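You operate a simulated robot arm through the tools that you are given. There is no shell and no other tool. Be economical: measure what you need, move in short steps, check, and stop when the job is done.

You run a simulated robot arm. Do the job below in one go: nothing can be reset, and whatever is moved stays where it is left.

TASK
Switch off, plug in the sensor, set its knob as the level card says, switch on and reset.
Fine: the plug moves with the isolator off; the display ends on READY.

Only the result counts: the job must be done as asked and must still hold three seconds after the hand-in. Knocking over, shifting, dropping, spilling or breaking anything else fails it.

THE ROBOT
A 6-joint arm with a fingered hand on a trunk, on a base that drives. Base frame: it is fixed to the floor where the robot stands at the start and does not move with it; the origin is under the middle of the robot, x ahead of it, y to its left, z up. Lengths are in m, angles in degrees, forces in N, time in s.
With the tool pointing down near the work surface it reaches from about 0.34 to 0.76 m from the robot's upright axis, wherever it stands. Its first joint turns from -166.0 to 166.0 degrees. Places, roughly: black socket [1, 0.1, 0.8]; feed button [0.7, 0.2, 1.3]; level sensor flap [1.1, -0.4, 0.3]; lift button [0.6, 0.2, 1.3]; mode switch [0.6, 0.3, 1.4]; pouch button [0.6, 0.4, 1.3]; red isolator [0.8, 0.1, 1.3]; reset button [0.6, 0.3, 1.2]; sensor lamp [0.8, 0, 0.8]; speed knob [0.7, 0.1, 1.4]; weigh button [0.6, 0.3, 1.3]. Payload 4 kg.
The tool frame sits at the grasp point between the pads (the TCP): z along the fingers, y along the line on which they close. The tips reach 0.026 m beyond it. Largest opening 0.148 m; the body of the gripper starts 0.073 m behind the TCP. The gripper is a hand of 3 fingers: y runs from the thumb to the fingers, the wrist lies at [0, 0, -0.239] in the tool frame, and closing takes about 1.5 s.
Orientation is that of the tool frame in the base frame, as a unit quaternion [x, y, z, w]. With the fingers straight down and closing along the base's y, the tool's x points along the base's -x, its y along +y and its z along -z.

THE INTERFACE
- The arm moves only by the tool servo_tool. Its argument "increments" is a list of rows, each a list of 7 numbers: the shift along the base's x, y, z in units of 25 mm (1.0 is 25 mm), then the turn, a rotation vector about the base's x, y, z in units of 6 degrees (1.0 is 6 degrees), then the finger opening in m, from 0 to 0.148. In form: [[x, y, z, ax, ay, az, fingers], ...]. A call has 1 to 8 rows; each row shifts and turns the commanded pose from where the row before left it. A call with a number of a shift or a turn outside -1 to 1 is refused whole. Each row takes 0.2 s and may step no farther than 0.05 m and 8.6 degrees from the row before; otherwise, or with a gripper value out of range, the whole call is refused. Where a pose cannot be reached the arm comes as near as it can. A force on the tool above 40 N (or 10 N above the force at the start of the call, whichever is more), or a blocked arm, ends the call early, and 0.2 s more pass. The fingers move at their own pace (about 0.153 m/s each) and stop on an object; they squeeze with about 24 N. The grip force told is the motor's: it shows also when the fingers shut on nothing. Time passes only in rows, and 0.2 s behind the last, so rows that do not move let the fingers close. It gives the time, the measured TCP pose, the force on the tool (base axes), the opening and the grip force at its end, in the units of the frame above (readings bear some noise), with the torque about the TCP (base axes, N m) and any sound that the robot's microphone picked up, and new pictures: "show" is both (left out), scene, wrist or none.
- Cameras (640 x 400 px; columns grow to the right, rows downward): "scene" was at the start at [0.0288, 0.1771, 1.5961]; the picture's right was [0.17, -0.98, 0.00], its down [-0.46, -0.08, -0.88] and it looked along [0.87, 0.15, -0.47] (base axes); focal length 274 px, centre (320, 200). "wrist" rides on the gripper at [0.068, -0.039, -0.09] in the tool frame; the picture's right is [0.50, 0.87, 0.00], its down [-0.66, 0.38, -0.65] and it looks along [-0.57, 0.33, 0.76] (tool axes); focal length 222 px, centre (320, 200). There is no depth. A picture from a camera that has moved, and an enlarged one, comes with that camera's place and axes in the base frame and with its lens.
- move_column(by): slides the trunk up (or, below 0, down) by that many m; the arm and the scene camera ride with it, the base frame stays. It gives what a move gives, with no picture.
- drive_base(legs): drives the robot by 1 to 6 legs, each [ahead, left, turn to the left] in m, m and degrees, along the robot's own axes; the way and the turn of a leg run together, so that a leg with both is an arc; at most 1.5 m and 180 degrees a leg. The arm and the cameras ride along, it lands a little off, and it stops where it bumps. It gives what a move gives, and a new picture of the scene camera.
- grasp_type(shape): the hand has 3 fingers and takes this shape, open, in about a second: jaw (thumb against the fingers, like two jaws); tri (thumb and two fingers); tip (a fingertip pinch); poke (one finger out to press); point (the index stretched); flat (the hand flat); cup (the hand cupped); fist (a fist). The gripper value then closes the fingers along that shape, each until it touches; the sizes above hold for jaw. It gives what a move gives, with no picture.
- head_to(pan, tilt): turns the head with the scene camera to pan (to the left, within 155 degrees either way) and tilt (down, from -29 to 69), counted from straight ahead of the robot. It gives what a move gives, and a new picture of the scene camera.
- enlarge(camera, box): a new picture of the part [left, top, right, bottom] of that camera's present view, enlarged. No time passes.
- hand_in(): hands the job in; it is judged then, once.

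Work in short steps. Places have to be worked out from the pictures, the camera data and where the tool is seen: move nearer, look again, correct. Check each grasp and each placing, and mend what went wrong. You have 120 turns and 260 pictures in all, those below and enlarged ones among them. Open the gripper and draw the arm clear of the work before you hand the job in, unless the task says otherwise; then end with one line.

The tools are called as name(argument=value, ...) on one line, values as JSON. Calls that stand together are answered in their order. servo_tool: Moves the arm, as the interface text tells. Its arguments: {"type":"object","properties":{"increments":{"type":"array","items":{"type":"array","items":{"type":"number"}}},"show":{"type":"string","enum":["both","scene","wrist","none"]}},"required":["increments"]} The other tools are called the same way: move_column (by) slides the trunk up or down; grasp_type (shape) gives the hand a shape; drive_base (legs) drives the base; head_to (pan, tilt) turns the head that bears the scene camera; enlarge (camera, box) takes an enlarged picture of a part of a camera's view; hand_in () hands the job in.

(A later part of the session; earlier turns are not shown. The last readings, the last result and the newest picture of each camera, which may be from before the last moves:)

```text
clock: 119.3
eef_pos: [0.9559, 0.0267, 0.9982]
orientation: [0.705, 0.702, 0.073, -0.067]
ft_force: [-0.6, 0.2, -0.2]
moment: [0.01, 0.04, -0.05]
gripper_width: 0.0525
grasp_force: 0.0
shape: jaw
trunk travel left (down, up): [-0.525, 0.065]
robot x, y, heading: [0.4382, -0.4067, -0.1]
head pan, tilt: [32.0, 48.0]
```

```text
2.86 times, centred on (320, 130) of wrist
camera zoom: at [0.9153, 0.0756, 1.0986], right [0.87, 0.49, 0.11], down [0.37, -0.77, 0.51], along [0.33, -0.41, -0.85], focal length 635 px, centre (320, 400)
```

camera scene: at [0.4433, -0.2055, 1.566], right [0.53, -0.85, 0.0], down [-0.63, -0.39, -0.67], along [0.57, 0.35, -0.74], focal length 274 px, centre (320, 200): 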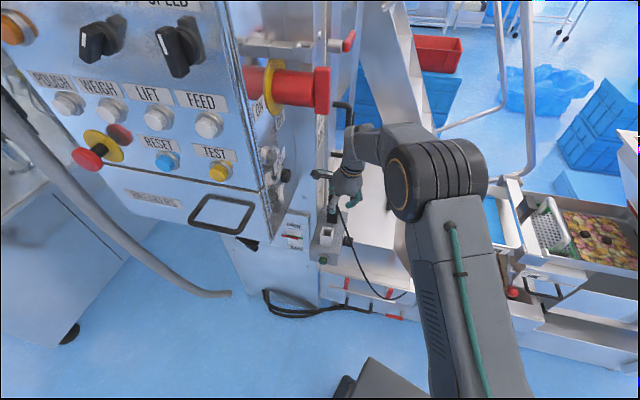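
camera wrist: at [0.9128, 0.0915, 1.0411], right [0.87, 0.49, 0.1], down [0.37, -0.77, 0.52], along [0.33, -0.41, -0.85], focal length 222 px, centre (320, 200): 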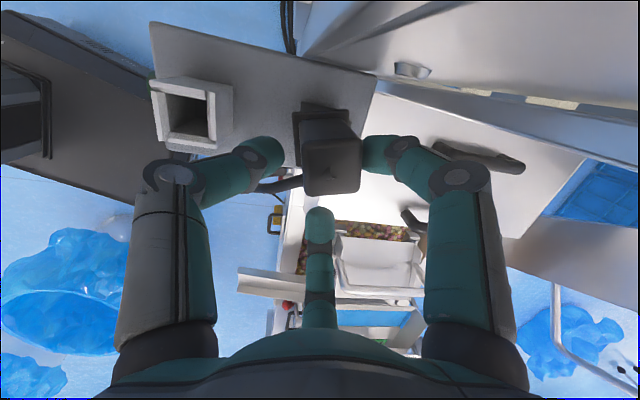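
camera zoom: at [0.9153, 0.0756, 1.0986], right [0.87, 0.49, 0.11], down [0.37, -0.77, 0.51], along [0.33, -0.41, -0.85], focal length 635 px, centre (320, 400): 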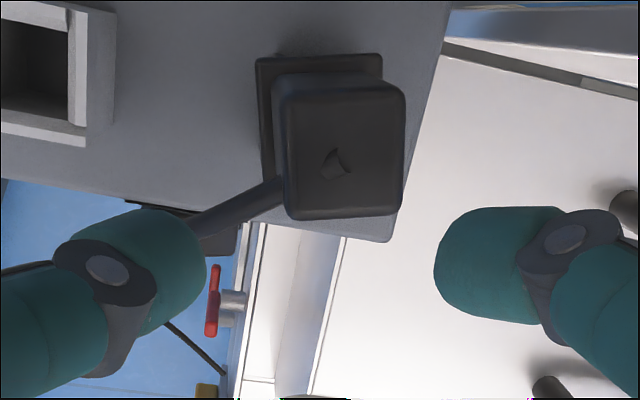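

Plug stands seated and upright in the socket. Now I withdraw and turn the hand horizontal to look at the knob on the box's −y face.

servo_tool(increments=[[0, -0.3, 0.8, 0, 0, 0, 0.055], [0, -0.9, 0.5, 0, 0, 0, 0.055], [0, -0.9, 0, 0.5, 0, 0, 0.055], [0, -0.9, 0, 1, 0, 0, 0.055], [0, -0.9, 0, 1, 0, 0, 0.055], [-0.2, -0.9, 0, 1, 0, 0, 0.055], [-0.2, -0.9, 0, 1, 0, 0, 0.055], [-0.2, -0.5, 0, 1, 0, 0, 0.055]], show="none")

servo_tool(increments=[[-0.2, 0, 0, 1, 0, 0, 0.055], [-0.2, 0, 0, 1, 0, 0, 0.055], [-0.2, 0, 0, 1, 0, 0, 0.055], [-0.2, 0, 0, 1, 0, 0, 0.055], [-0.2, 0, 0, 1, 0, 0, 0.055], [-0.2, 0, -0.3, 1, 0, 0, 0.055], [-0.2, 0, -0.3, 1, 0, 0, 0.055], [0, 0, 0, 0.3, 0, 0, 0.055]])

enlarge(camera="wrist", box=[220, 60, 420, 200])

enlarge(camera="scene", box=[310, 190, 370, 260])

```text
clock: 121.1
eef_pos: [0.9401, -0.1287, 1.0302]
orientation: [0.656, 0.653, 0.27, -0.265]
ft_force: [-0.2, -0.3, 0.7]
moment: [-0.04, 0.0, 0.03]
gripper_width: 0.0527
grasp_force: 0.0
shape: jaw
trunk travel left (down, up): [-0.525, 0.065]
robot x, y, heading: [0.44, -0.4076, -0.1]
head pan, tilt: [32.0, 48.0]
```

```text
clock: 122.9
eef_pos: [0.9048, -0.1278, 1.0154]
orientation: [0.51, 0.504, 0.495, -0.49]
ft_force: [0.2, -0.5, 0.2]
moment: [-0.02, 0.02, -0.01]
gripper_width: 0.0525
grasp_force: 0.0
shape: jaw
trunk travel left (down, up): [-0.525, 0.065]
robot x, y, heading: [0.4414, -0.4052, -0.1]
head pan, tilt: [32.0, 48.0]
camera scene: at [0.4457, -0.2036, 1.566], right [0.53, -0.85, 0.0], down [-0.63, -0.39, -0.67], along [0.57, 0.35, -0.74], focal length 274 px, centre (320, 200)
camera wrist: at [0.865, -0.2159, 1.0849], right [0.87, 0.01, 0.5], down [0.37, -0.68, -0.64], along [0.33, 0.74, -0.59], focal length 222 px, centre (320, 200)
```

scene: 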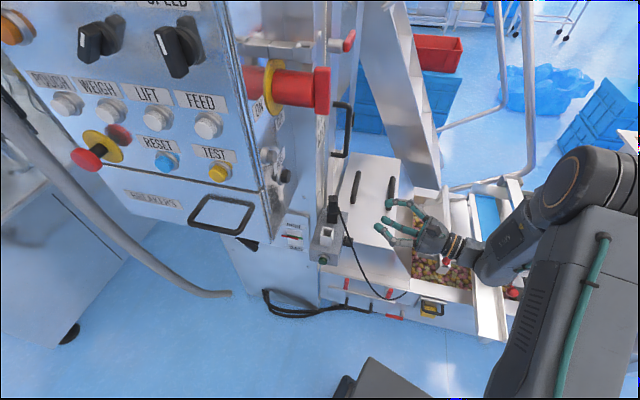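
wrist: 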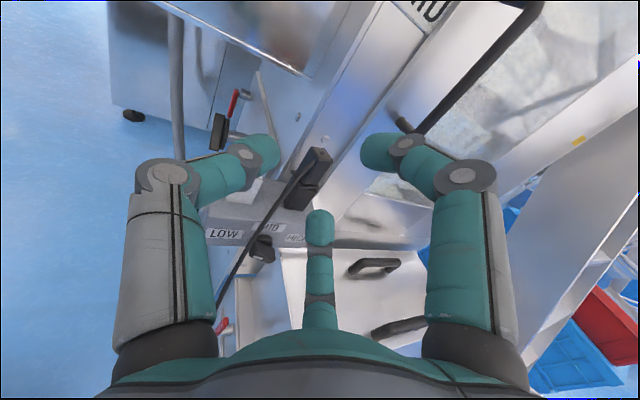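

```text
2.86 times, centred on (320, 130) of wrist
camera zoom: at [0.865, -0.2159, 1.0849], right [0.87, 0.01, 0.5], down [0.37, -0.68, -0.64], along [0.33, 0.74, -0.59], focal length 635 px, centre (320, 400)
```

zoom: 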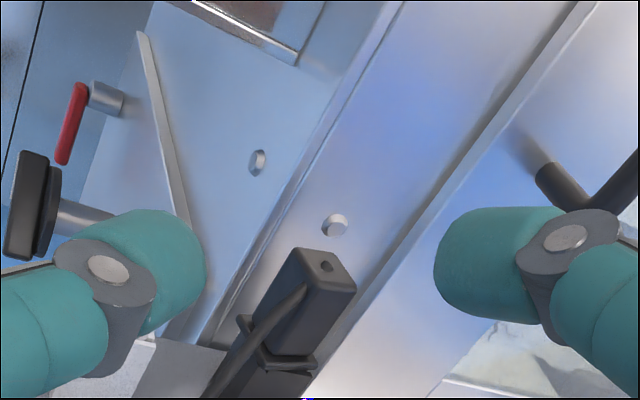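

```text
5.71 times, centred on (340, 225) of scene
camera zoom: at [0.4457, -0.2036, 1.566], right [0.53, -0.85, 0.0], down [-0.63, -0.39, -0.67], along [0.57, 0.35, -0.74], focal length 1564 px, centre (206, 57)
```

zoom: 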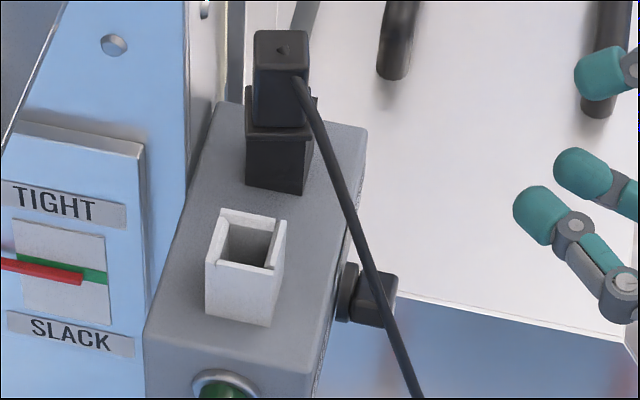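

enlarge(camera="scene", box=[318, 188, 352, 228])

enlarge(camera="wrist", box=[270, 130, 350, 230])

enlarge(camera="wrist", box=[190, 200, 310, 290])

```text
10.00 times, centred on (335, 208) of scene
camera zoom: at [0.4457, -0.2036, 1.566], right [0.53, -0.85, 0.0], down [-0.63, -0.39, -0.67], along [0.57, 0.35, -0.74], focal length 2737 px, centre (170, 120)
```

zoom: 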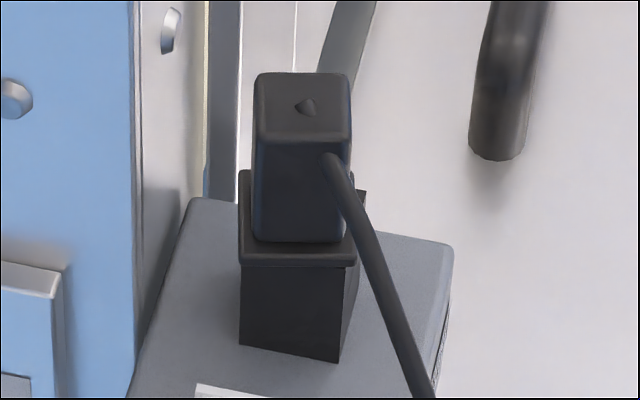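

```text
4.00 times, centred on (310, 180) of wrist
camera zoom: at [0.865, -0.2159, 1.0849], right [0.87, 0.01, 0.5], down [0.37, -0.68, -0.64], along [0.33, 0.74, -0.59], focal length 888 px, centre (360, 280)
```

zoom: 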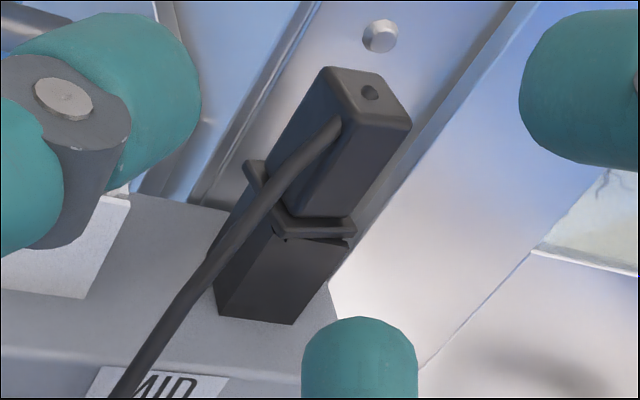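

```text
4.44 times, centred on (250, 245) of wrist
camera zoom: at [0.865, -0.2159, 1.0849], right [0.87, 0.01, 0.5], down [0.37, -0.68, -0.64], along [0.33, 0.74, -0.59], focal length 987 px, centre (631, 0)
```

zoom: 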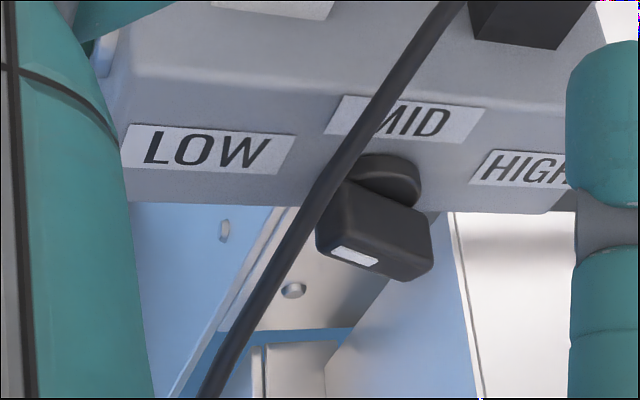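

The knob bar is about (0.929,−0.023,0.794). I want a more frontal view, so I move lower/farther and tilt up 15°.

servo_tool(increments=[[0.1, -0.5, -0.6, 0.5, 0, 0, 0.03], [0.2, -0.5, -0.6, 0.5, 0, 0, 0.03], [0.2, -0.3, -0.6, 0.5, 0, 0, 0.03], [0.2, -0.3, -0.6, 0.5, 0, 0, 0.03], [0.2, 0, -0.6, 0.5, 0, 0, 0.03], [0, 0, -0.4, 0, 0, 0, 0.03], [0, 0, 0, 0, 0, 0, 0.03]])

enlarge(camera="wrist", box=[200, 100, 400, 240])

```text
clock: 124.5
eef_pos: [0.9276, -0.1698, 0.9299]
orientation: [0.442, 0.436, 0.556, -0.552]
ft_force: [0.5, -1.2, 1.1]
moment: [0.02, 0.0, 0.03]
gripper_width: 0.029
grasp_force: 0.0
shape: tri
trunk travel left (down, up): [-0.525, 0.065]
robot x, y, heading: [0.4421, -0.4058, -0.1]
head pan, tilt: [32.0, 48.0]
camera scene: at [0.4456, -0.2036, 1.566], right [0.53, -0.85, 0.0], down [-0.63, -0.39, -0.67], along [0.57, 0.35, -0.74], focal length 274 px, centre (320, 200)
camera wrist: at [0.8881, -0.2723, 0.9751], right [0.87, -0.12, 0.48], down [0.37, -0.49, -0.79], along [0.33, 0.86, -0.38], focal length 222 px, centre (320, 200)
```

scene: 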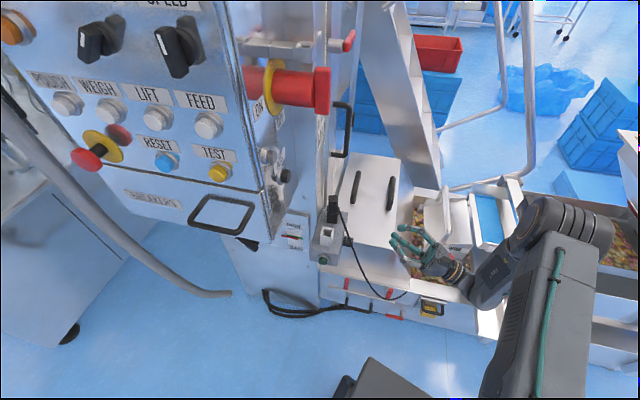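
wrist: 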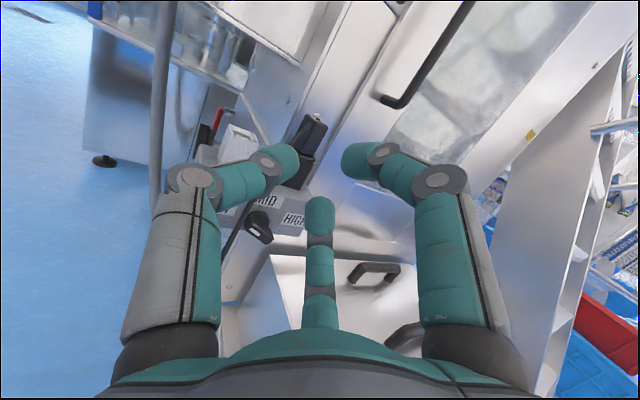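

```text
2.86 times, centred on (300, 170) of wrist
camera zoom: at [0.8881, -0.2723, 0.9751], right [0.87, -0.12, 0.48], down [0.37, -0.49, -0.79], along [0.33, 0.86, -0.38], focal length 635 px, centre (377, 286)
```

zoom: 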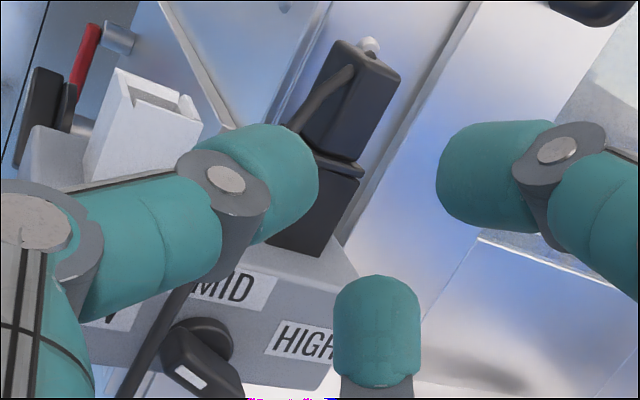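

enlarge(camera="wrist", box=[205, 180, 315, 270])

enlarge(camera="scene", box=[325, 220, 385, 275])

```text
4.44 times, centred on (260, 225) of wrist
camera zoom: at [0.8881, -0.2723, 0.9751], right [0.87, -0.12, 0.48], down [0.37, -0.49, -0.79], along [0.33, 0.86, -0.38], focal length 987 px, centre (587, 89)
```

zoom: 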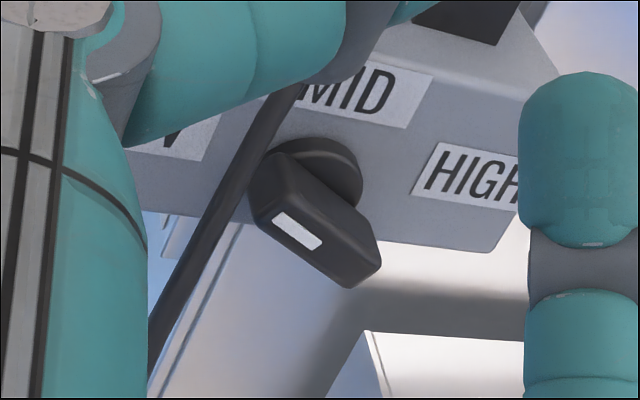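

```text
7.27 times, centred on (355, 248) of scene
camera zoom: at [0.4456, -0.2036, 1.566], right [0.53, -0.85, 0.0], down [-0.63, -0.39, -0.67], along [0.57, 0.35, -0.74], focal length 1990 px, centre (66, -146)
```

zoom: 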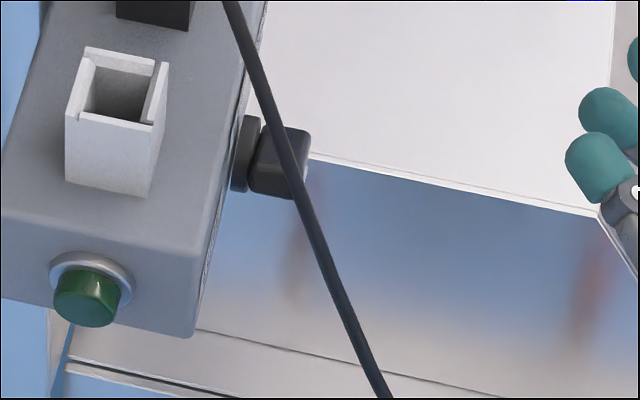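

The pointer is to the left (LOW); MID is straight up, ~70–75° clockwise. I'll turn it by pressing the bar's +x end down with the closed fingertips along an arc. First tilt the hand 35° down and close the fingers.

servo_tool(increments=[[0.1, 0.2, 0.2, -1, 0, 0, 0], [0.1, 0.2, 0.2, -1, 0, 0, 0], [0.1, 0.2, 0, -1, 0, 0, 0], [0.1, 0.4, 0, -1, 0, 0, 0], [0.1, 0.4, -0.2, -1, 0, 0, 0], [0.1, 0.4, -0.4, -1, 0, 0, 0], [0.1, 0.4, -0.8, -1, 0, 0, 0], [0.1, 0.6, -0.8, -1, 0, 0, 0]])

enlarge(camera="wrist", box=[220, 60, 420, 200])

enlarge(camera="scene", box=[325, 200, 405, 265])

```text
clock: 126.3
eef_pos: [0.9494, -0.0994, 0.8851]
orientation: [0.629, 0.625, 0.33, -0.324]
ft_force: [0.1, -0.3, 0.0]
moment: [0.02, -0.01, -0.01]
gripper_width: 0.0002
grasp_force: 24.3
shape: tri
trunk travel left (down, up): [-0.525, 0.065]
robot x, y, heading: [0.4402, -0.4052, -0.1]
head pan, tilt: [32.0, 48.0]
camera scene: at [0.4456, -0.2037, 1.566], right [0.53, -0.85, 0.0], down [-0.63, -0.39, -0.67], along [0.57, 0.35, -0.74], focal length 274 px, centre (320, 200)
camera wrist: at [0.9089, -0.1341, 0.9918], right [0.87, 0.28, 0.41], down [0.37, -0.91, -0.16], along [0.33, 0.29, -0.9], focal length 222 px, centre (320, 200)
```

scene: 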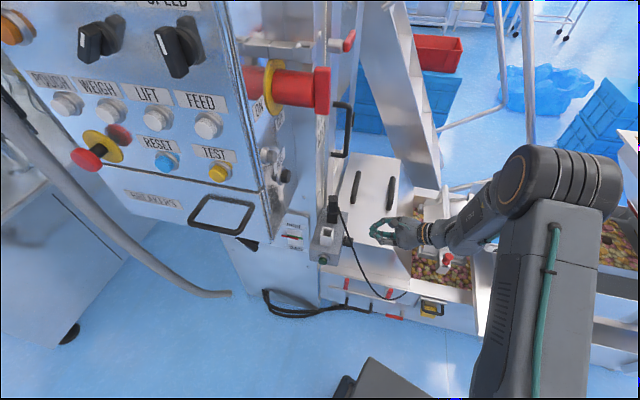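
wrist: 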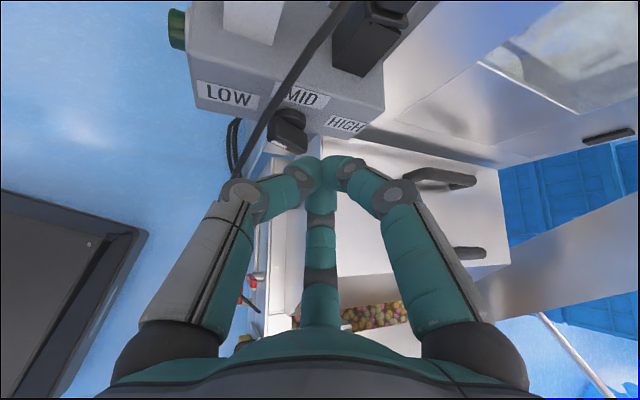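

```text
2.86 times, centred on (320, 130) of wrist
camera zoom: at [0.9089, -0.1341, 0.9918], right [0.87, 0.28, 0.41], down [0.37, -0.91, -0.16], along [0.33, 0.29, -0.9], focal length 635 px, centre (320, 400)
```

zoom: 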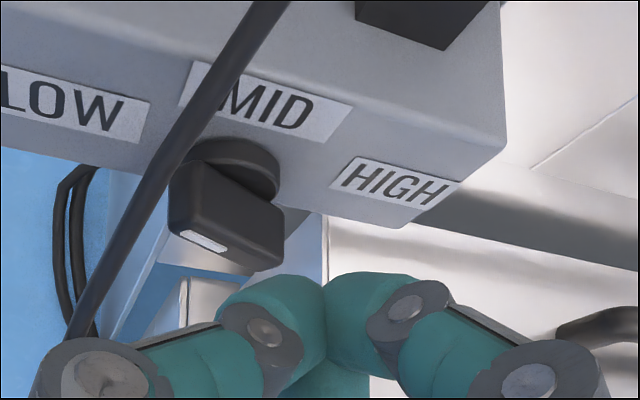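

```text
6.15 times, centred on (365, 232) of scene
camera zoom: at [0.4456, -0.2037, 1.566], right [0.53, -0.85, 0.0], down [-0.63, -0.39, -0.67], along [0.57, 0.35, -0.74], focal length 1684 px, centre (43, 0)
```

zoom: 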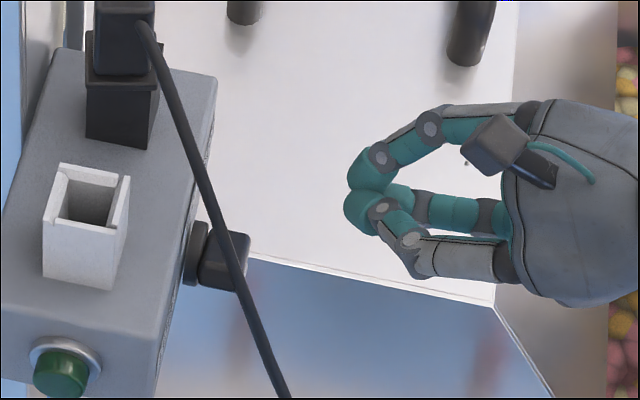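

Knob at (0.930,−0.025,0.795). Move to just above the bar's +x end.

servo_tool(increments=[[0, 0.85, -0.5, 0, 0, 0, 0], [0, 0.85, -0.6, 0, 0, 0, 0], [0, 0.8, -0.6, 0, 0, 0, 0], [0, 0, 0, 0, 0, 0, 0]], show="wrist")

enlarge(camera="wrist", box=[220, 90, 420, 230])

enlarge(camera="scene", box=[325, 200, 405, 265])

```text
clock: 127.3
eef_pos: [0.9464, -0.0364, 0.8412]
orientation: [0.628, 0.625, 0.33, -0.325]
ft_force: [0.1, -0.6, 0.5]
moment: [-0.03, -0.01, 0.0]
gripper_width: 0.0
grasp_force: 23.8
shape: tri
trunk travel left (down, up): [-0.525, 0.065]
robot x, y, heading: [0.4413, -0.4063, -0.1]
head pan, tilt: [32.0, 48.0]
camera wrist: at [0.9082, -0.0708, 0.9486], right [0.87, 0.28, 0.41], down [0.37, -0.91, -0.16], along [0.33, 0.3, -0.9], focal length 222 px, centre (320, 200)
```

wrist: 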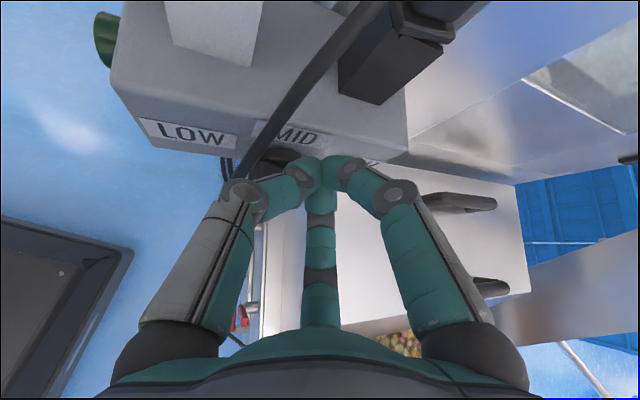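

```text
2.86 times, centred on (320, 160) of wrist
camera zoom: at [0.9082, -0.0708, 0.9486], right [0.87, 0.28, 0.41], down [0.37, -0.91, -0.16], along [0.33, 0.3, -0.9], focal length 635 px, centre (320, 314)
```

zoom: 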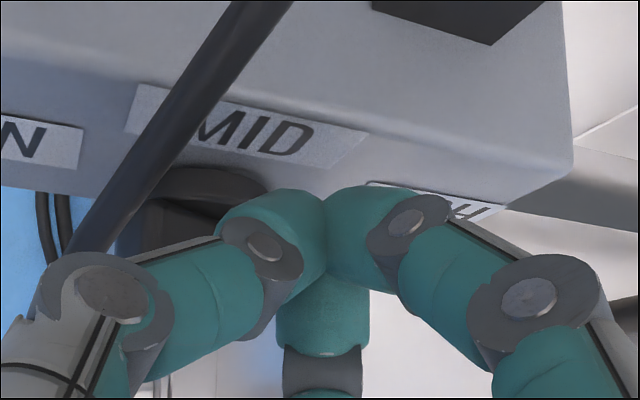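

```text
6.15 times, centred on (365, 232) of scene
camera zoom: at [0.4456, -0.2034, 1.5659], right [0.53, -0.85, 0.0], down [-0.63, -0.39, -0.67], along [0.57, 0.35, -0.74], focal length 1684 px, centre (43, 0)
```

zoom: 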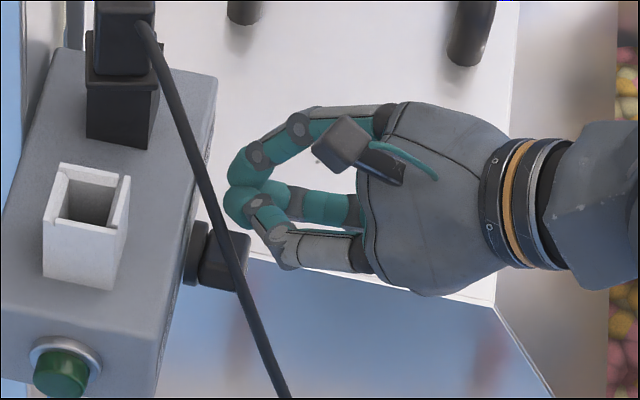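

The bundle is ~3 cm wide in x, so I shift +8 mm in x and press straight down beside the axis; that ends with the bar vertical.

servo_tool(increments=[[0.32, 0, 0, 0, 0, 0, 0], [0, 0, -0.3, 0, 0, 0, 0], [0, 0, -0.3, 0, 0, 0, 0], [0, 0, -0.3, 0, 0, 0, 0], [0, 0, -0.2, 0, 0, 0, 0], [0, 0, 0, 0, 0, 0, 0]], show="wrist")

enlarge(camera="wrist", box=[220, 90, 420, 230])

enlarge(camera="scene", box=[325, 200, 405, 265])

```text
clock: 128.7
eef_pos: [0.9548, -0.0355, 0.8138]
orientation: [0.628, 0.625, 0.33, -0.325]
ft_force: [0.0, 0.2, 0.4]
moment: [0.01, 0.02, 0.0]
gripper_width: 0.0
grasp_force: 24.2
shape: tri
trunk travel left (down, up): [-0.525, 0.065]
robot x, y, heading: [0.4414, -0.4095, -0.1]
head pan, tilt: [32.0, 48.0]
camera wrist: at [0.9161, -0.0709, 0.9208], right [0.87, 0.28, 0.41], down [0.37, -0.91, -0.16], along [0.33, 0.3, -0.9], focal length 222 px, centre (320, 200)
```

wrist: 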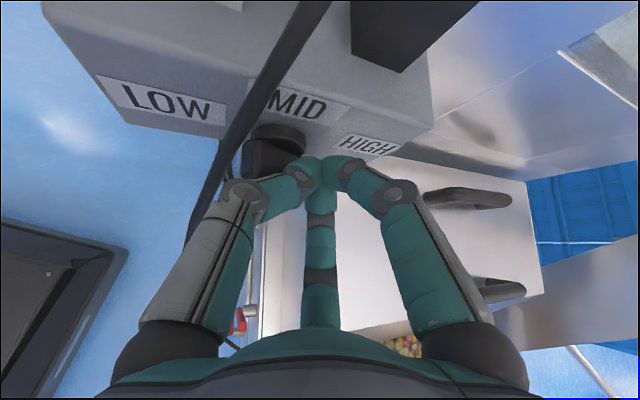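

```text
2.86 times, centred on (320, 160) of wrist
camera zoom: at [0.9161, -0.0709, 0.9208], right [0.87, 0.28, 0.41], down [0.37, -0.91, -0.16], along [0.33, 0.3, -0.9], focal length 635 px, centre (320, 314)
```

zoom: 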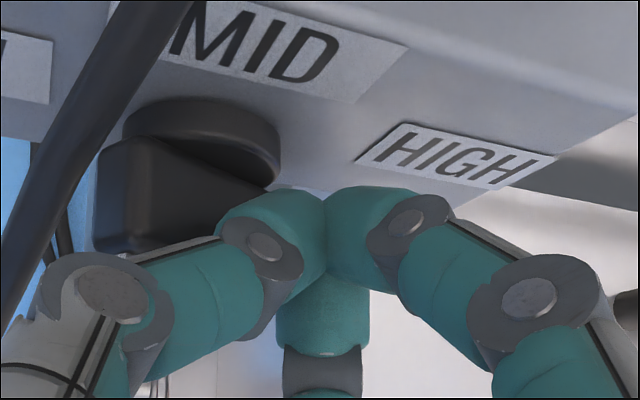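

```text
6.15 times, centred on (365, 232) of scene
camera zoom: at [0.4456, -0.2036, 1.566], right [0.53, -0.85, 0.0], down [-0.63, -0.39, -0.67], along [0.57, 0.35, -0.74], focal length 1684 px, centre (43, 0)
```

zoom: 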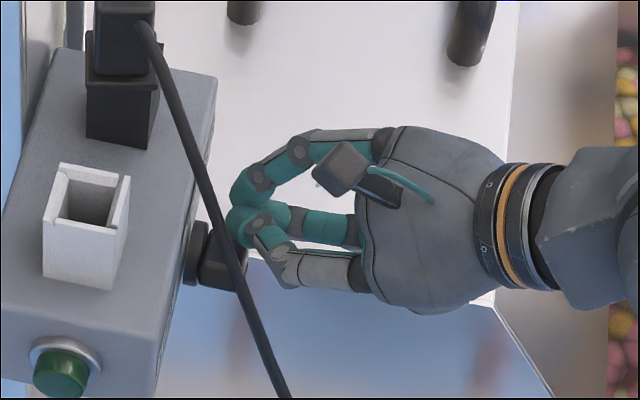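

servo_tool(increments=[[-0.1, 0.1, -0.2, 0, 0, 0, 0], [0, 0, -0.2, 0, 0, 0, 0], [0, 0, -0.2, 0, 0, 0, 0], [0, 0, -0.2, 0, 0, 0, 0], [0, 0, 0, 0, 0, 0, 0]], show="wrist")

enlarge(camera="wrist", box=[220, 90, 420, 230])

```text
clock: 129.9
eef_pos: [0.9555, -0.0337, 0.7968]
orientation: [0.629, 0.623, 0.332, -0.325]
ft_force: [22.9, -2.2, 19.9]
moment: [0.14, 0.1, -0.15]
gripper_width: 0.0002
grasp_force: 24.6
shape: tri
trunk travel left (down, up): [-0.525, 0.065]
robot x, y, heading: [0.442, -0.4059, 0.2]
head pan, tilt: [32.0, 48.0]
camera wrist: at [0.9155, -0.0694, 0.9028], right [0.87, 0.27, 0.42], down [0.37, -0.92, -0.17], along [0.34, 0.3, -0.89], focal length 222 px, centre (320, 200)
```

wrist: 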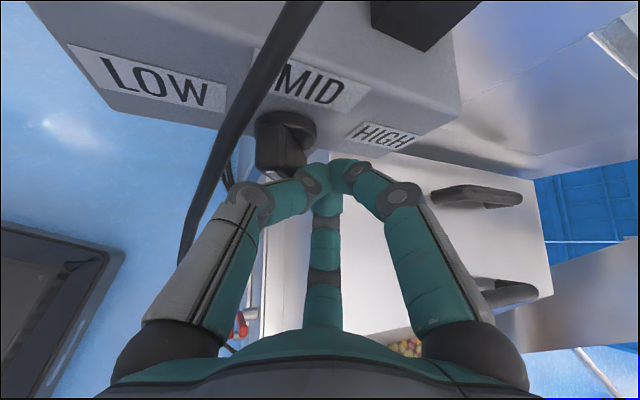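

```text
2.86 times, centred on (320, 160) of wrist
camera zoom: at [0.9155, -0.0694, 0.9028], right [0.87, 0.27, 0.42], down [0.37, -0.92, -0.17], along [0.34, 0.3, -0.89], focal length 635 px, centre (320, 314)
```

zoom: 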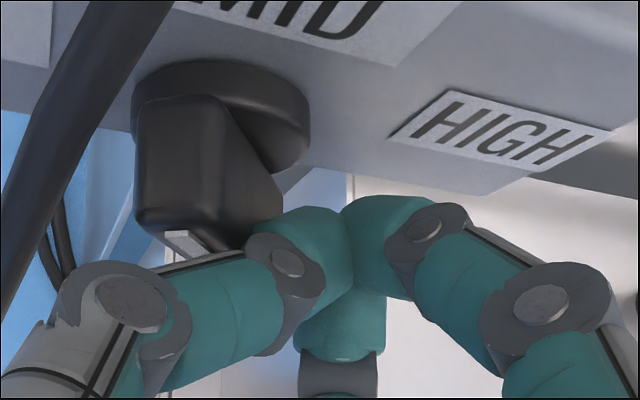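

The knob is turning (about halfway). I slide farther toward the bar's lower end and push left/down.

servo_tool(increments=[[0.2, 0, -0.25, 0, 0, 0, 0], [-0.1, 0, -0.15, 0, 0, 0, 0], [-0.15, 0, -0.1, 0, 0, 0, 0], [-0.15, 0, 0, 0, 0, 0, 0], [-0.1, 0, 0, 0, 0, 0, 0], [0, 0, 0, 0, 0, 0, 0]], show="wrist")

enlarge(camera="wrist", box=[220, 90, 420, 230])

```text
clock: 130.9
eef_pos: [0.9523, -0.0377, 0.7789]
orientation: [0.632, 0.622, 0.33, -0.324]
ft_force: [14.7, -11.3, -7.2]
moment: [-0.12, -0.11, -0.01]
gripper_width: 0.0
grasp_force: 23.7
shape: tri
trunk travel left (down, up): [-0.525, 0.065]
robot x, y, heading: [0.4388, -0.4062, -0.3]
head pan, tilt: [32.0, 48.0]
stopped in row 5: the force on the tool passed its limit (the readings are from after the stop); the commanded pose is now the measured one
camera wrist: at [0.9124, -0.0723, 0.8865], right [0.87, 0.27, 0.41], down [0.36, -0.92, -0.16], along [0.33, 0.29, -0.9], focal length 222 px, centre (320, 200)
```

wrist: 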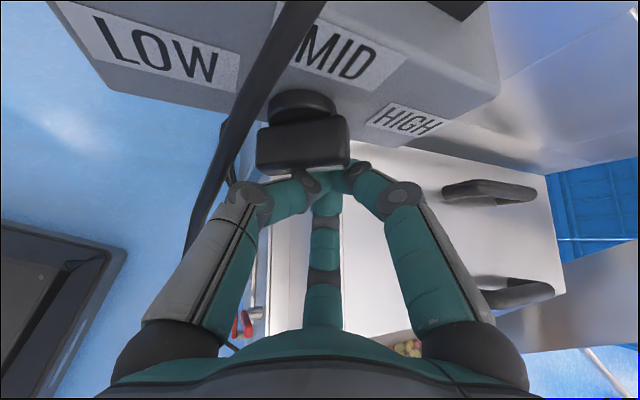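

```text
2.86 times, centred on (320, 160) of wrist
camera zoom: at [0.9124, -0.0723, 0.8865], right [0.87, 0.27, 0.41], down [0.36, -0.92, -0.16], along [0.33, 0.29, -0.9], focal length 635 px, centre (320, 314)
```

zoom: 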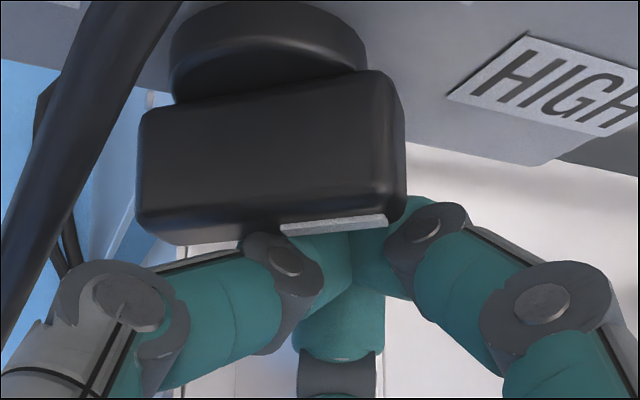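

It overshot to HIGH. I now push the pointer end back up from below, straight up at x≈0.956, in small checked steps.

servo_tool(increments=[[0.16, 0.1, -0.1, 0, 0, 0, 0], [0, 0, 0.2, 0, 0, 0, 0], [0, 0, 0.2, 0, 0, 0, 0], [0, 0, 0.2, 0, 0, 0, 0], [0, 0, 0, 0, 0, 0, 0]], show="wrist")

enlarge(camera="wrist", box=[220, 90, 420, 230])

```text
clock: 132.1
eef_pos: [0.954, -0.034, 0.7944]
orientation: [0.629, 0.623, 0.331, -0.325]
ft_force: [21.6, -15.9, 9.4]
moment: [0.02, 0.01, 0.1]
gripper_width: 0.0
grasp_force: 23.7
shape: tri
trunk travel left (down, up): [-0.525, 0.065]
robot x, y, heading: [0.4389, -0.4015, -0.4]
head pan, tilt: [32.0, 48.0]
camera wrist: at [0.915, -0.0683, 0.902], right [0.87, 0.27, 0.41], down [0.37, -0.92, -0.16], along [0.33, 0.29, -0.9], focal length 222 px, centre (320, 200)
```

wrist: 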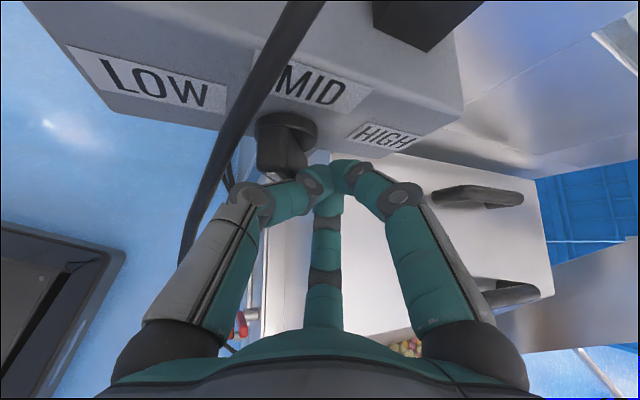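

```text
2.86 times, centred on (320, 160) of wrist
camera zoom: at [0.915, -0.0683, 0.902], right [0.87, 0.27, 0.41], down [0.37, -0.92, -0.16], along [0.33, 0.29, -0.9], focal length 635 px, centre (320, 314)
```

zoom: 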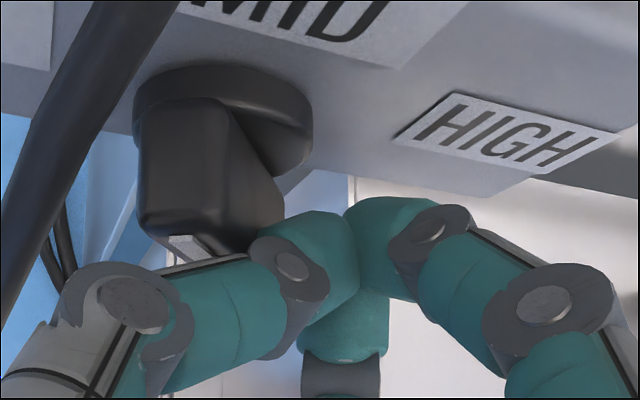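

I back the fingers off to see the knob's actual position.

servo_tool(increments=[[0.3, 0, 0, 0, 0, 0, 0], [0.2, -0.6, 0.4, 0, 0, 0, 0], [0, -0.8, 0.6, 0, 0, 0, 0], [0, -0.8, 0.6, 0, 0, 0, 0], [-0.4, -0.8, 0.4, 0.5, 0, 0, 0], [-0.4, -0.4, 0.3, 1, 0, 0, 0], [0, 0, 0, 1, 0, 0, 0], [0, 0, 0, 0.5, 0, 0, 0]], show="wrist")

enlarge(camera="wrist", box=[200, 60, 400, 200])

```text
clock: 133.9
eef_pos: [0.9461, -0.1186, 0.8502]
orientation: [0.572, 0.564, 0.424, -0.418]
ft_force: [-0.4, 0.4, 0.0]
moment: [0.0, 0.01, 0.02]
gripper_width: 0.0
grasp_force: 23.8
shape: tri
trunk travel left (down, up): [-0.525, 0.065]
robot x, y, heading: [0.4422, -0.4085, 0.2]
head pan, tilt: [32.0, 48.0]
camera wrist: at [0.9065, -0.1843, 0.9417], right [0.87, 0.13, 0.48], down [0.37, -0.82, -0.44], along [0.33, 0.56, -0.76], focal length 222 px, centre (320, 200)
```

wrist: 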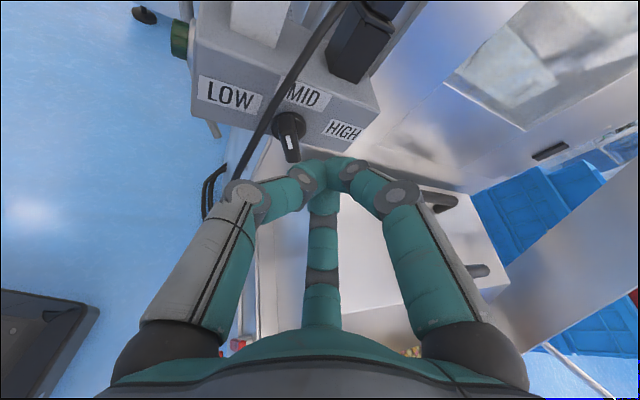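

```text
2.86 times, centred on (300, 130) of wrist
camera zoom: at [0.9065, -0.1843, 0.9417], right [0.87, 0.13, 0.48], down [0.37, -0.82, -0.44], along [0.33, 0.56, -0.76], focal length 635 px, centre (377, 400)
```

zoom: 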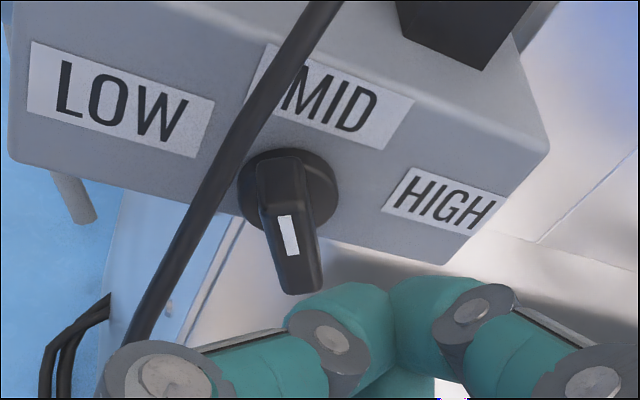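

The pointer is ~30° short of MID (up). Squeezing the bar between fingers closing along x will align it vertical, i.e. MID. I open, centre on the knob and approach.

servo_tool(increments=[[-0.3, 0, -0.3, 0, 0, 0, 0.06], [-0.34, 0, -0.4, 0, 0, 0, 0.06], [0, 0.3, -0.4, 0, 0, 0, 0.06], [0, 0.6, -0.4, 0, 0, 0, 0.06], [0, 0, 0, 0, 0, 0, 0.06]])

enlarge(camera="wrist", box=[200, 60, 440, 230])

enlarge(camera="scene", box=[325, 200, 405, 265])

```text
clock: 135.1
eef_pos: [0.93, -0.0952, 0.8121]
orientation: [0.572, 0.565, 0.423, -0.418]
ft_force: [-0.1, 0.1, -1.3]
moment: [0.0, 0.01, -0.02]
gripper_width: 0.0571
grasp_force: 0.1
shape: tri
trunk travel left (down, up): [-0.525, 0.065]
robot x, y, heading: [0.4398, -0.4056, -0.2]
head pan, tilt: [32.0, 48.0]
camera scene: at [0.446, -0.2037, 1.5659], right [0.53, -0.85, 0.0], down [-0.63, -0.39, -0.67], along [0.57, 0.35, -0.74], focal length 274 px, centre (320, 200)
camera wrist: at [0.8905, -0.1613, 0.9033], right [0.87, 0.14, 0.48], down [0.37, -0.82, -0.44], along [0.33, 0.55, -0.76], focal length 222 px, centre (320, 200)
```

scene: 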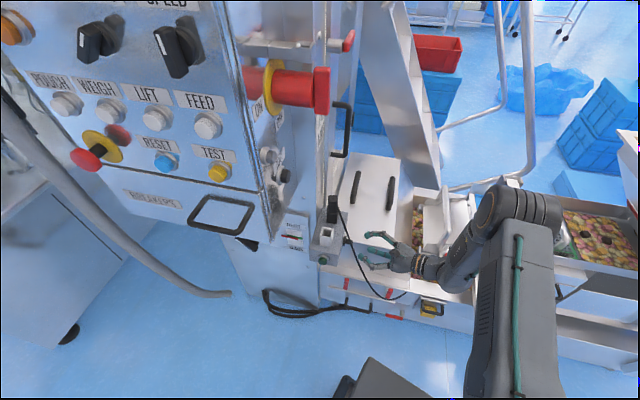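
wrist: 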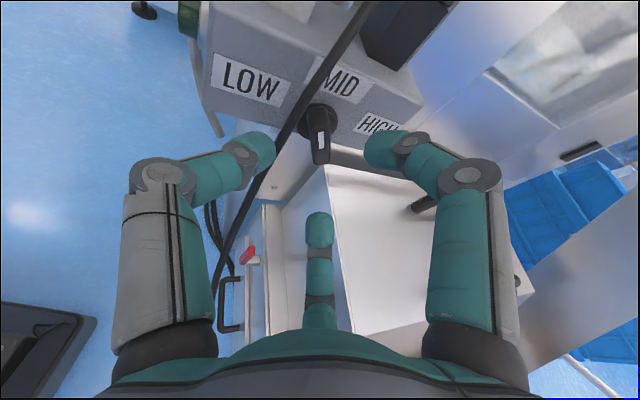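

```text
2.35 times, centred on (320, 145) of wrist
camera zoom: at [0.8905, -0.1613, 0.9033], right [0.87, 0.14, 0.48], down [0.37, -0.82, -0.44], along [0.33, 0.55, -0.76], focal length 523 px, centre (320, 329)
```

zoom: 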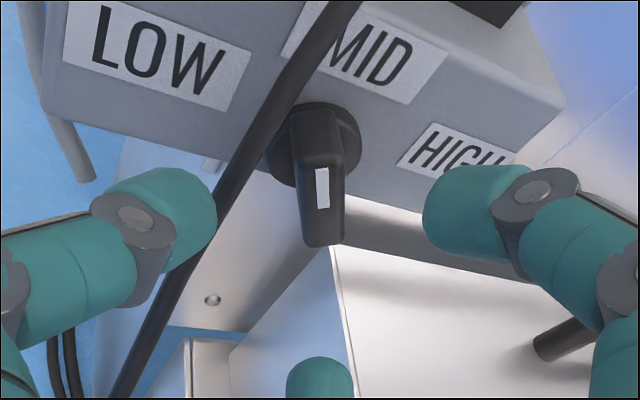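

```text
6.15 times, centred on (365, 232) of scene
camera zoom: at [0.446, -0.2037, 1.5659], right [0.53, -0.85, 0.0], down [-0.63, -0.39, -0.67], along [0.57, 0.35, -0.74], focal length 1684 px, centre (43, 0)
```

zoom: 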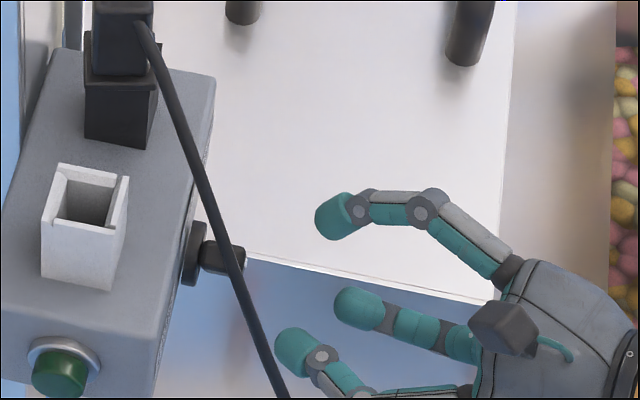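

I'd rather avoid pinching the cable, so I nudge the bar's lower end from the +x side with the closed fingers at mid-low height, in small checked steps. Re-tilt and position to the right of the bar.

servo_tool(increments=[[0.5, -0.3, 0.6, -1, 0, 0, 0], [0.5, 0, 0.6, -1, 0, 0, 0], [0.4, 0, 0.3, -1, 0, 0, 0], [0, 0.8, -0.4, 0, 0, 0, 0], [0, 0.8, -0.7, 0, 0, 0, 0], [0, 0.8, -0.7, 0, 0, 0, 0], [0, 0.2, -0.3, 0, 0, 0, 0], [0, 0, 0, 0, 0, 0, 0]], show="wrist")

enlarge(camera="wrist", box=[220, 90, 420, 230])

```text
clock: 136.9
eef_pos: [0.9641, -0.0379, 0.7972]
orientation: [0.631, 0.624, 0.33, -0.323]
ft_force: [-0.6, -0.3, -0.5]
moment: [-0.02, 0.01, 0.0]
gripper_width: 0.0001
grasp_force: 24.9
shape: tri
trunk travel left (down, up): [-0.525, 0.065]
robot x, y, heading: [0.4405, -0.4056, -0.1]
head pan, tilt: [32.0, 48.0]
camera wrist: at [0.9248, -0.0722, 0.9057], right [0.87, 0.28, 0.41], down [0.37, -0.92, -0.16], along [0.33, 0.29, -0.9], focal length 222 px, centre (320, 200)
```

wrist: 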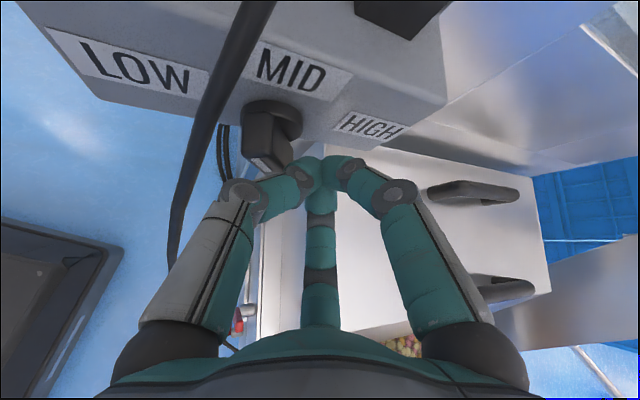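

```text
2.86 times, centred on (320, 160) of wrist
camera zoom: at [0.9248, -0.0722, 0.9057], right [0.87, 0.28, 0.41], down [0.37, -0.92, -0.16], along [0.33, 0.29, -0.9], focal length 635 px, centre (320, 314)
```

zoom: 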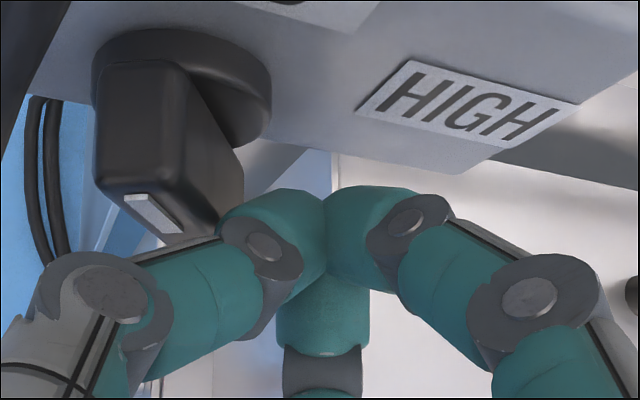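

servo_tool(increments=[[-0.3, 0, -0.1, 0, 0, 0, 0], [-0.2, 0, 0, 0, 0, 0, 0], [-0.1, 0, 0, 0, 0, 0, 0], [0, 0, 0, 0, 0, 0, 0]], show="wrist")

enlarge(camera="wrist", box=[220, 90, 420, 230])

```text
clock: 137.9
eef_pos: [0.9524, -0.0395, 0.7964]
orientation: [0.63, 0.622, 0.332, -0.324]
ft_force: [25.0, -1.6, 8.9]
moment: [0.07, -0.17, -0.28]
gripper_width: 0.0002
grasp_force: 24.0
shape: tri
trunk travel left (down, up): [-0.525, 0.065]
robot x, y, heading: [0.4382, -0.408, -0.0]
head pan, tilt: [32.0, 48.0]
camera wrist: at [0.9123, -0.0733, 0.9038], right [0.87, 0.27, 0.41], down [0.37, -0.92, -0.16], along [0.34, 0.29, -0.9], focal length 222 px, centre (320, 200)
```

wrist: 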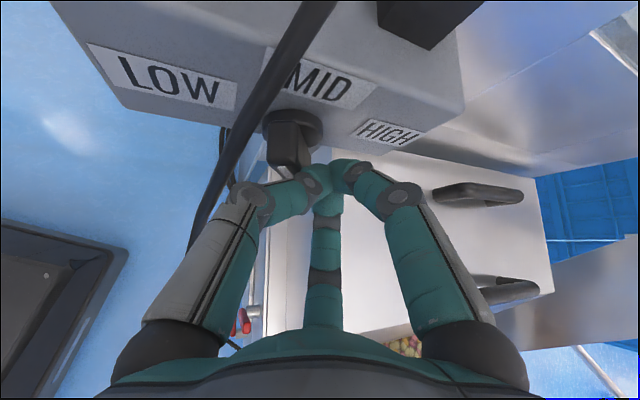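

```text
2.86 times, centred on (320, 160) of wrist
camera zoom: at [0.9123, -0.0733, 0.9038], right [0.87, 0.27, 0.41], down [0.37, -0.92, -0.16], along [0.34, 0.29, -0.9], focal length 635 px, centre (320, 314)
```

zoom: 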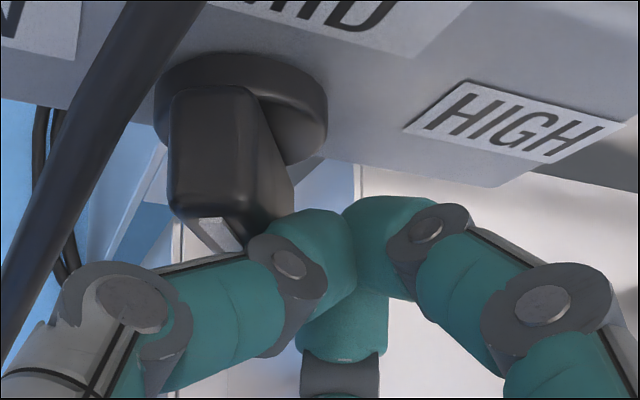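

Angle improved (~20° left). A little lower for leverage, and push a bit more.

servo_tool(increments=[[0.08, 0, -0.24, 0, 0, 0, 0], [-0.14, 0, 0, 0, 0, 0, 0], [-0.06, 0, 0, 0, 0, 0, 0], [0, 0, 0, 0, 0, 0, 0]], show="wrist")

enlarge(camera="wrist", box=[220, 90, 420, 230])

```text
clock: 138.9
eef_pos: [0.9485, -0.0407, 0.7873]
orientation: [0.631, 0.623, 0.329, -0.324]
ft_force: [30.9, -19.3, -10.8]
moment: [-0.23, -0.19, -0.32]
gripper_width: 0.0
grasp_force: 23.9
shape: tri
trunk travel left (down, up): [-0.525, 0.065]
robot x, y, heading: [0.4401, -0.4055, -0.3]
head pan, tilt: [32.0, 48.0]
camera wrist: at [0.9092, -0.0747, 0.8946], right [0.87, 0.27, 0.41], down [0.37, -0.92, -0.16], along [0.33, 0.29, -0.9], focal length 222 px, centre (320, 200)
```

wrist: 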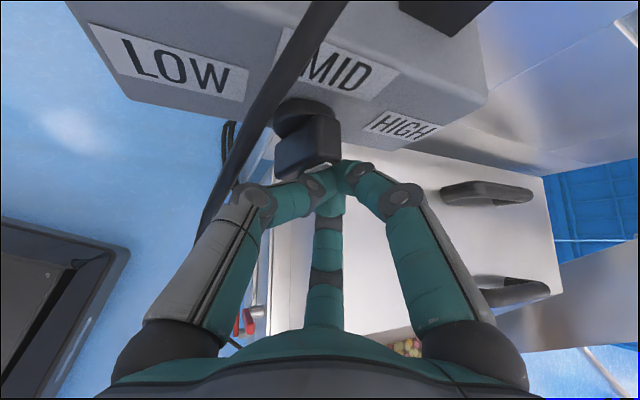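

```text
2.86 times, centred on (320, 160) of wrist
camera zoom: at [0.9092, -0.0747, 0.8946], right [0.87, 0.27, 0.41], down [0.37, -0.92, -0.16], along [0.33, 0.29, -0.9], focal length 635 px, centre (320, 314)
```

zoom: 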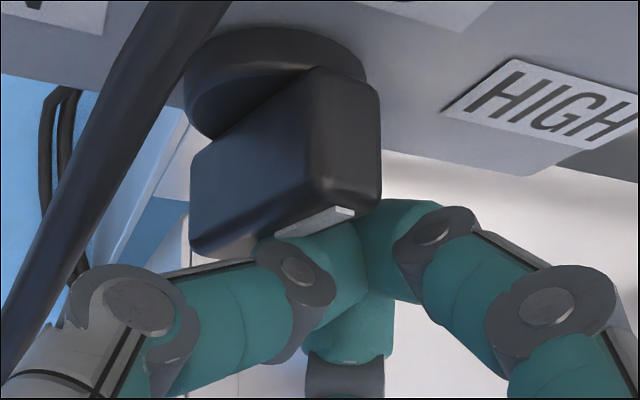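

It jumped past. I retreat and look at where it rests.

servo_tool(increments=[[0.5, 0, 0, 0, 0, 0, 0], [0.2, -0.8, 0.5, 0, 0, 0, 0], [0, -0.8, 0.6, 0, 0, 0, 0], [-0.4, -0.8, 0.5, 0.5, 0, 0, 0], [-0.5, -0.4, 0.3, 1, 0, 0, 0.06], [-0.5, 0, 0, 1, 0, 0, 0.06], [0, 0, -0.4, 0.5, 0, 0, 0.06], [0, 0, -0.4, 0, 0, 0, 0.06]], show="wrist")

enlarge(camera="wrist", box=[200, 60, 440, 230])

```text
clock: 140.7
eef_pos: [0.9291, -0.1092, 0.8163]
orientation: [0.571, 0.565, 0.423, -0.419]
ft_force: [-0.9, 0.2, 0.3]
moment: [0.01, 0.0, -0.01]
gripper_width: 0.0573
grasp_force: 0.0
shape: tri
trunk travel left (down, up): [-0.525, 0.065]
robot x, y, heading: [0.4406, -0.4055, -0.1]
head pan, tilt: [32.0, 48.0]
camera wrist: at [0.8898, -0.1746, 0.9082], right [0.87, 0.13, 0.48], down [0.37, -0.82, -0.44], along [0.33, 0.55, -0.76], focal length 222 px, centre (320, 200)
```

wrist: 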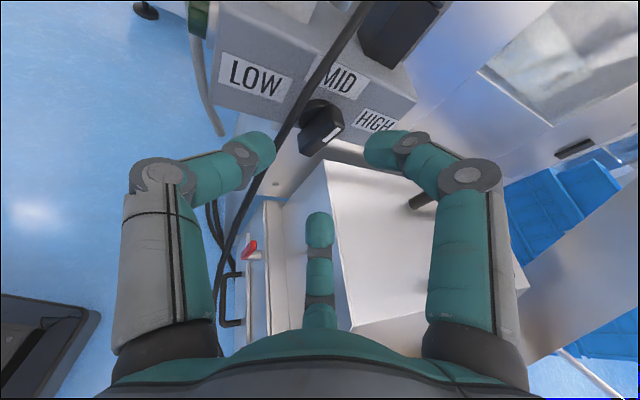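

```text
2.35 times, centred on (320, 145) of wrist
camera zoom: at [0.8898, -0.1746, 0.9082], right [0.87, 0.13, 0.48], down [0.37, -0.82, -0.44], along [0.33, 0.55, -0.76], focal length 523 px, centre (320, 329)
```

zoom: 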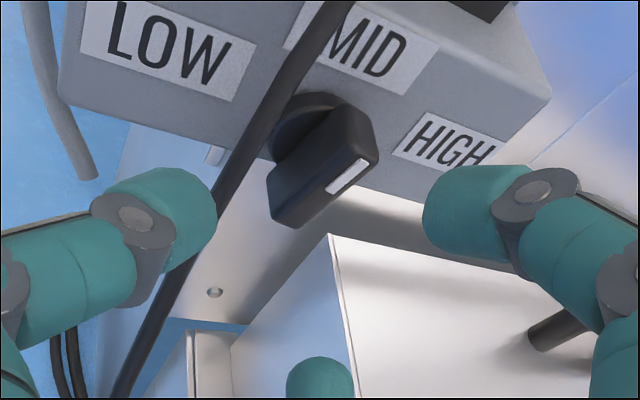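

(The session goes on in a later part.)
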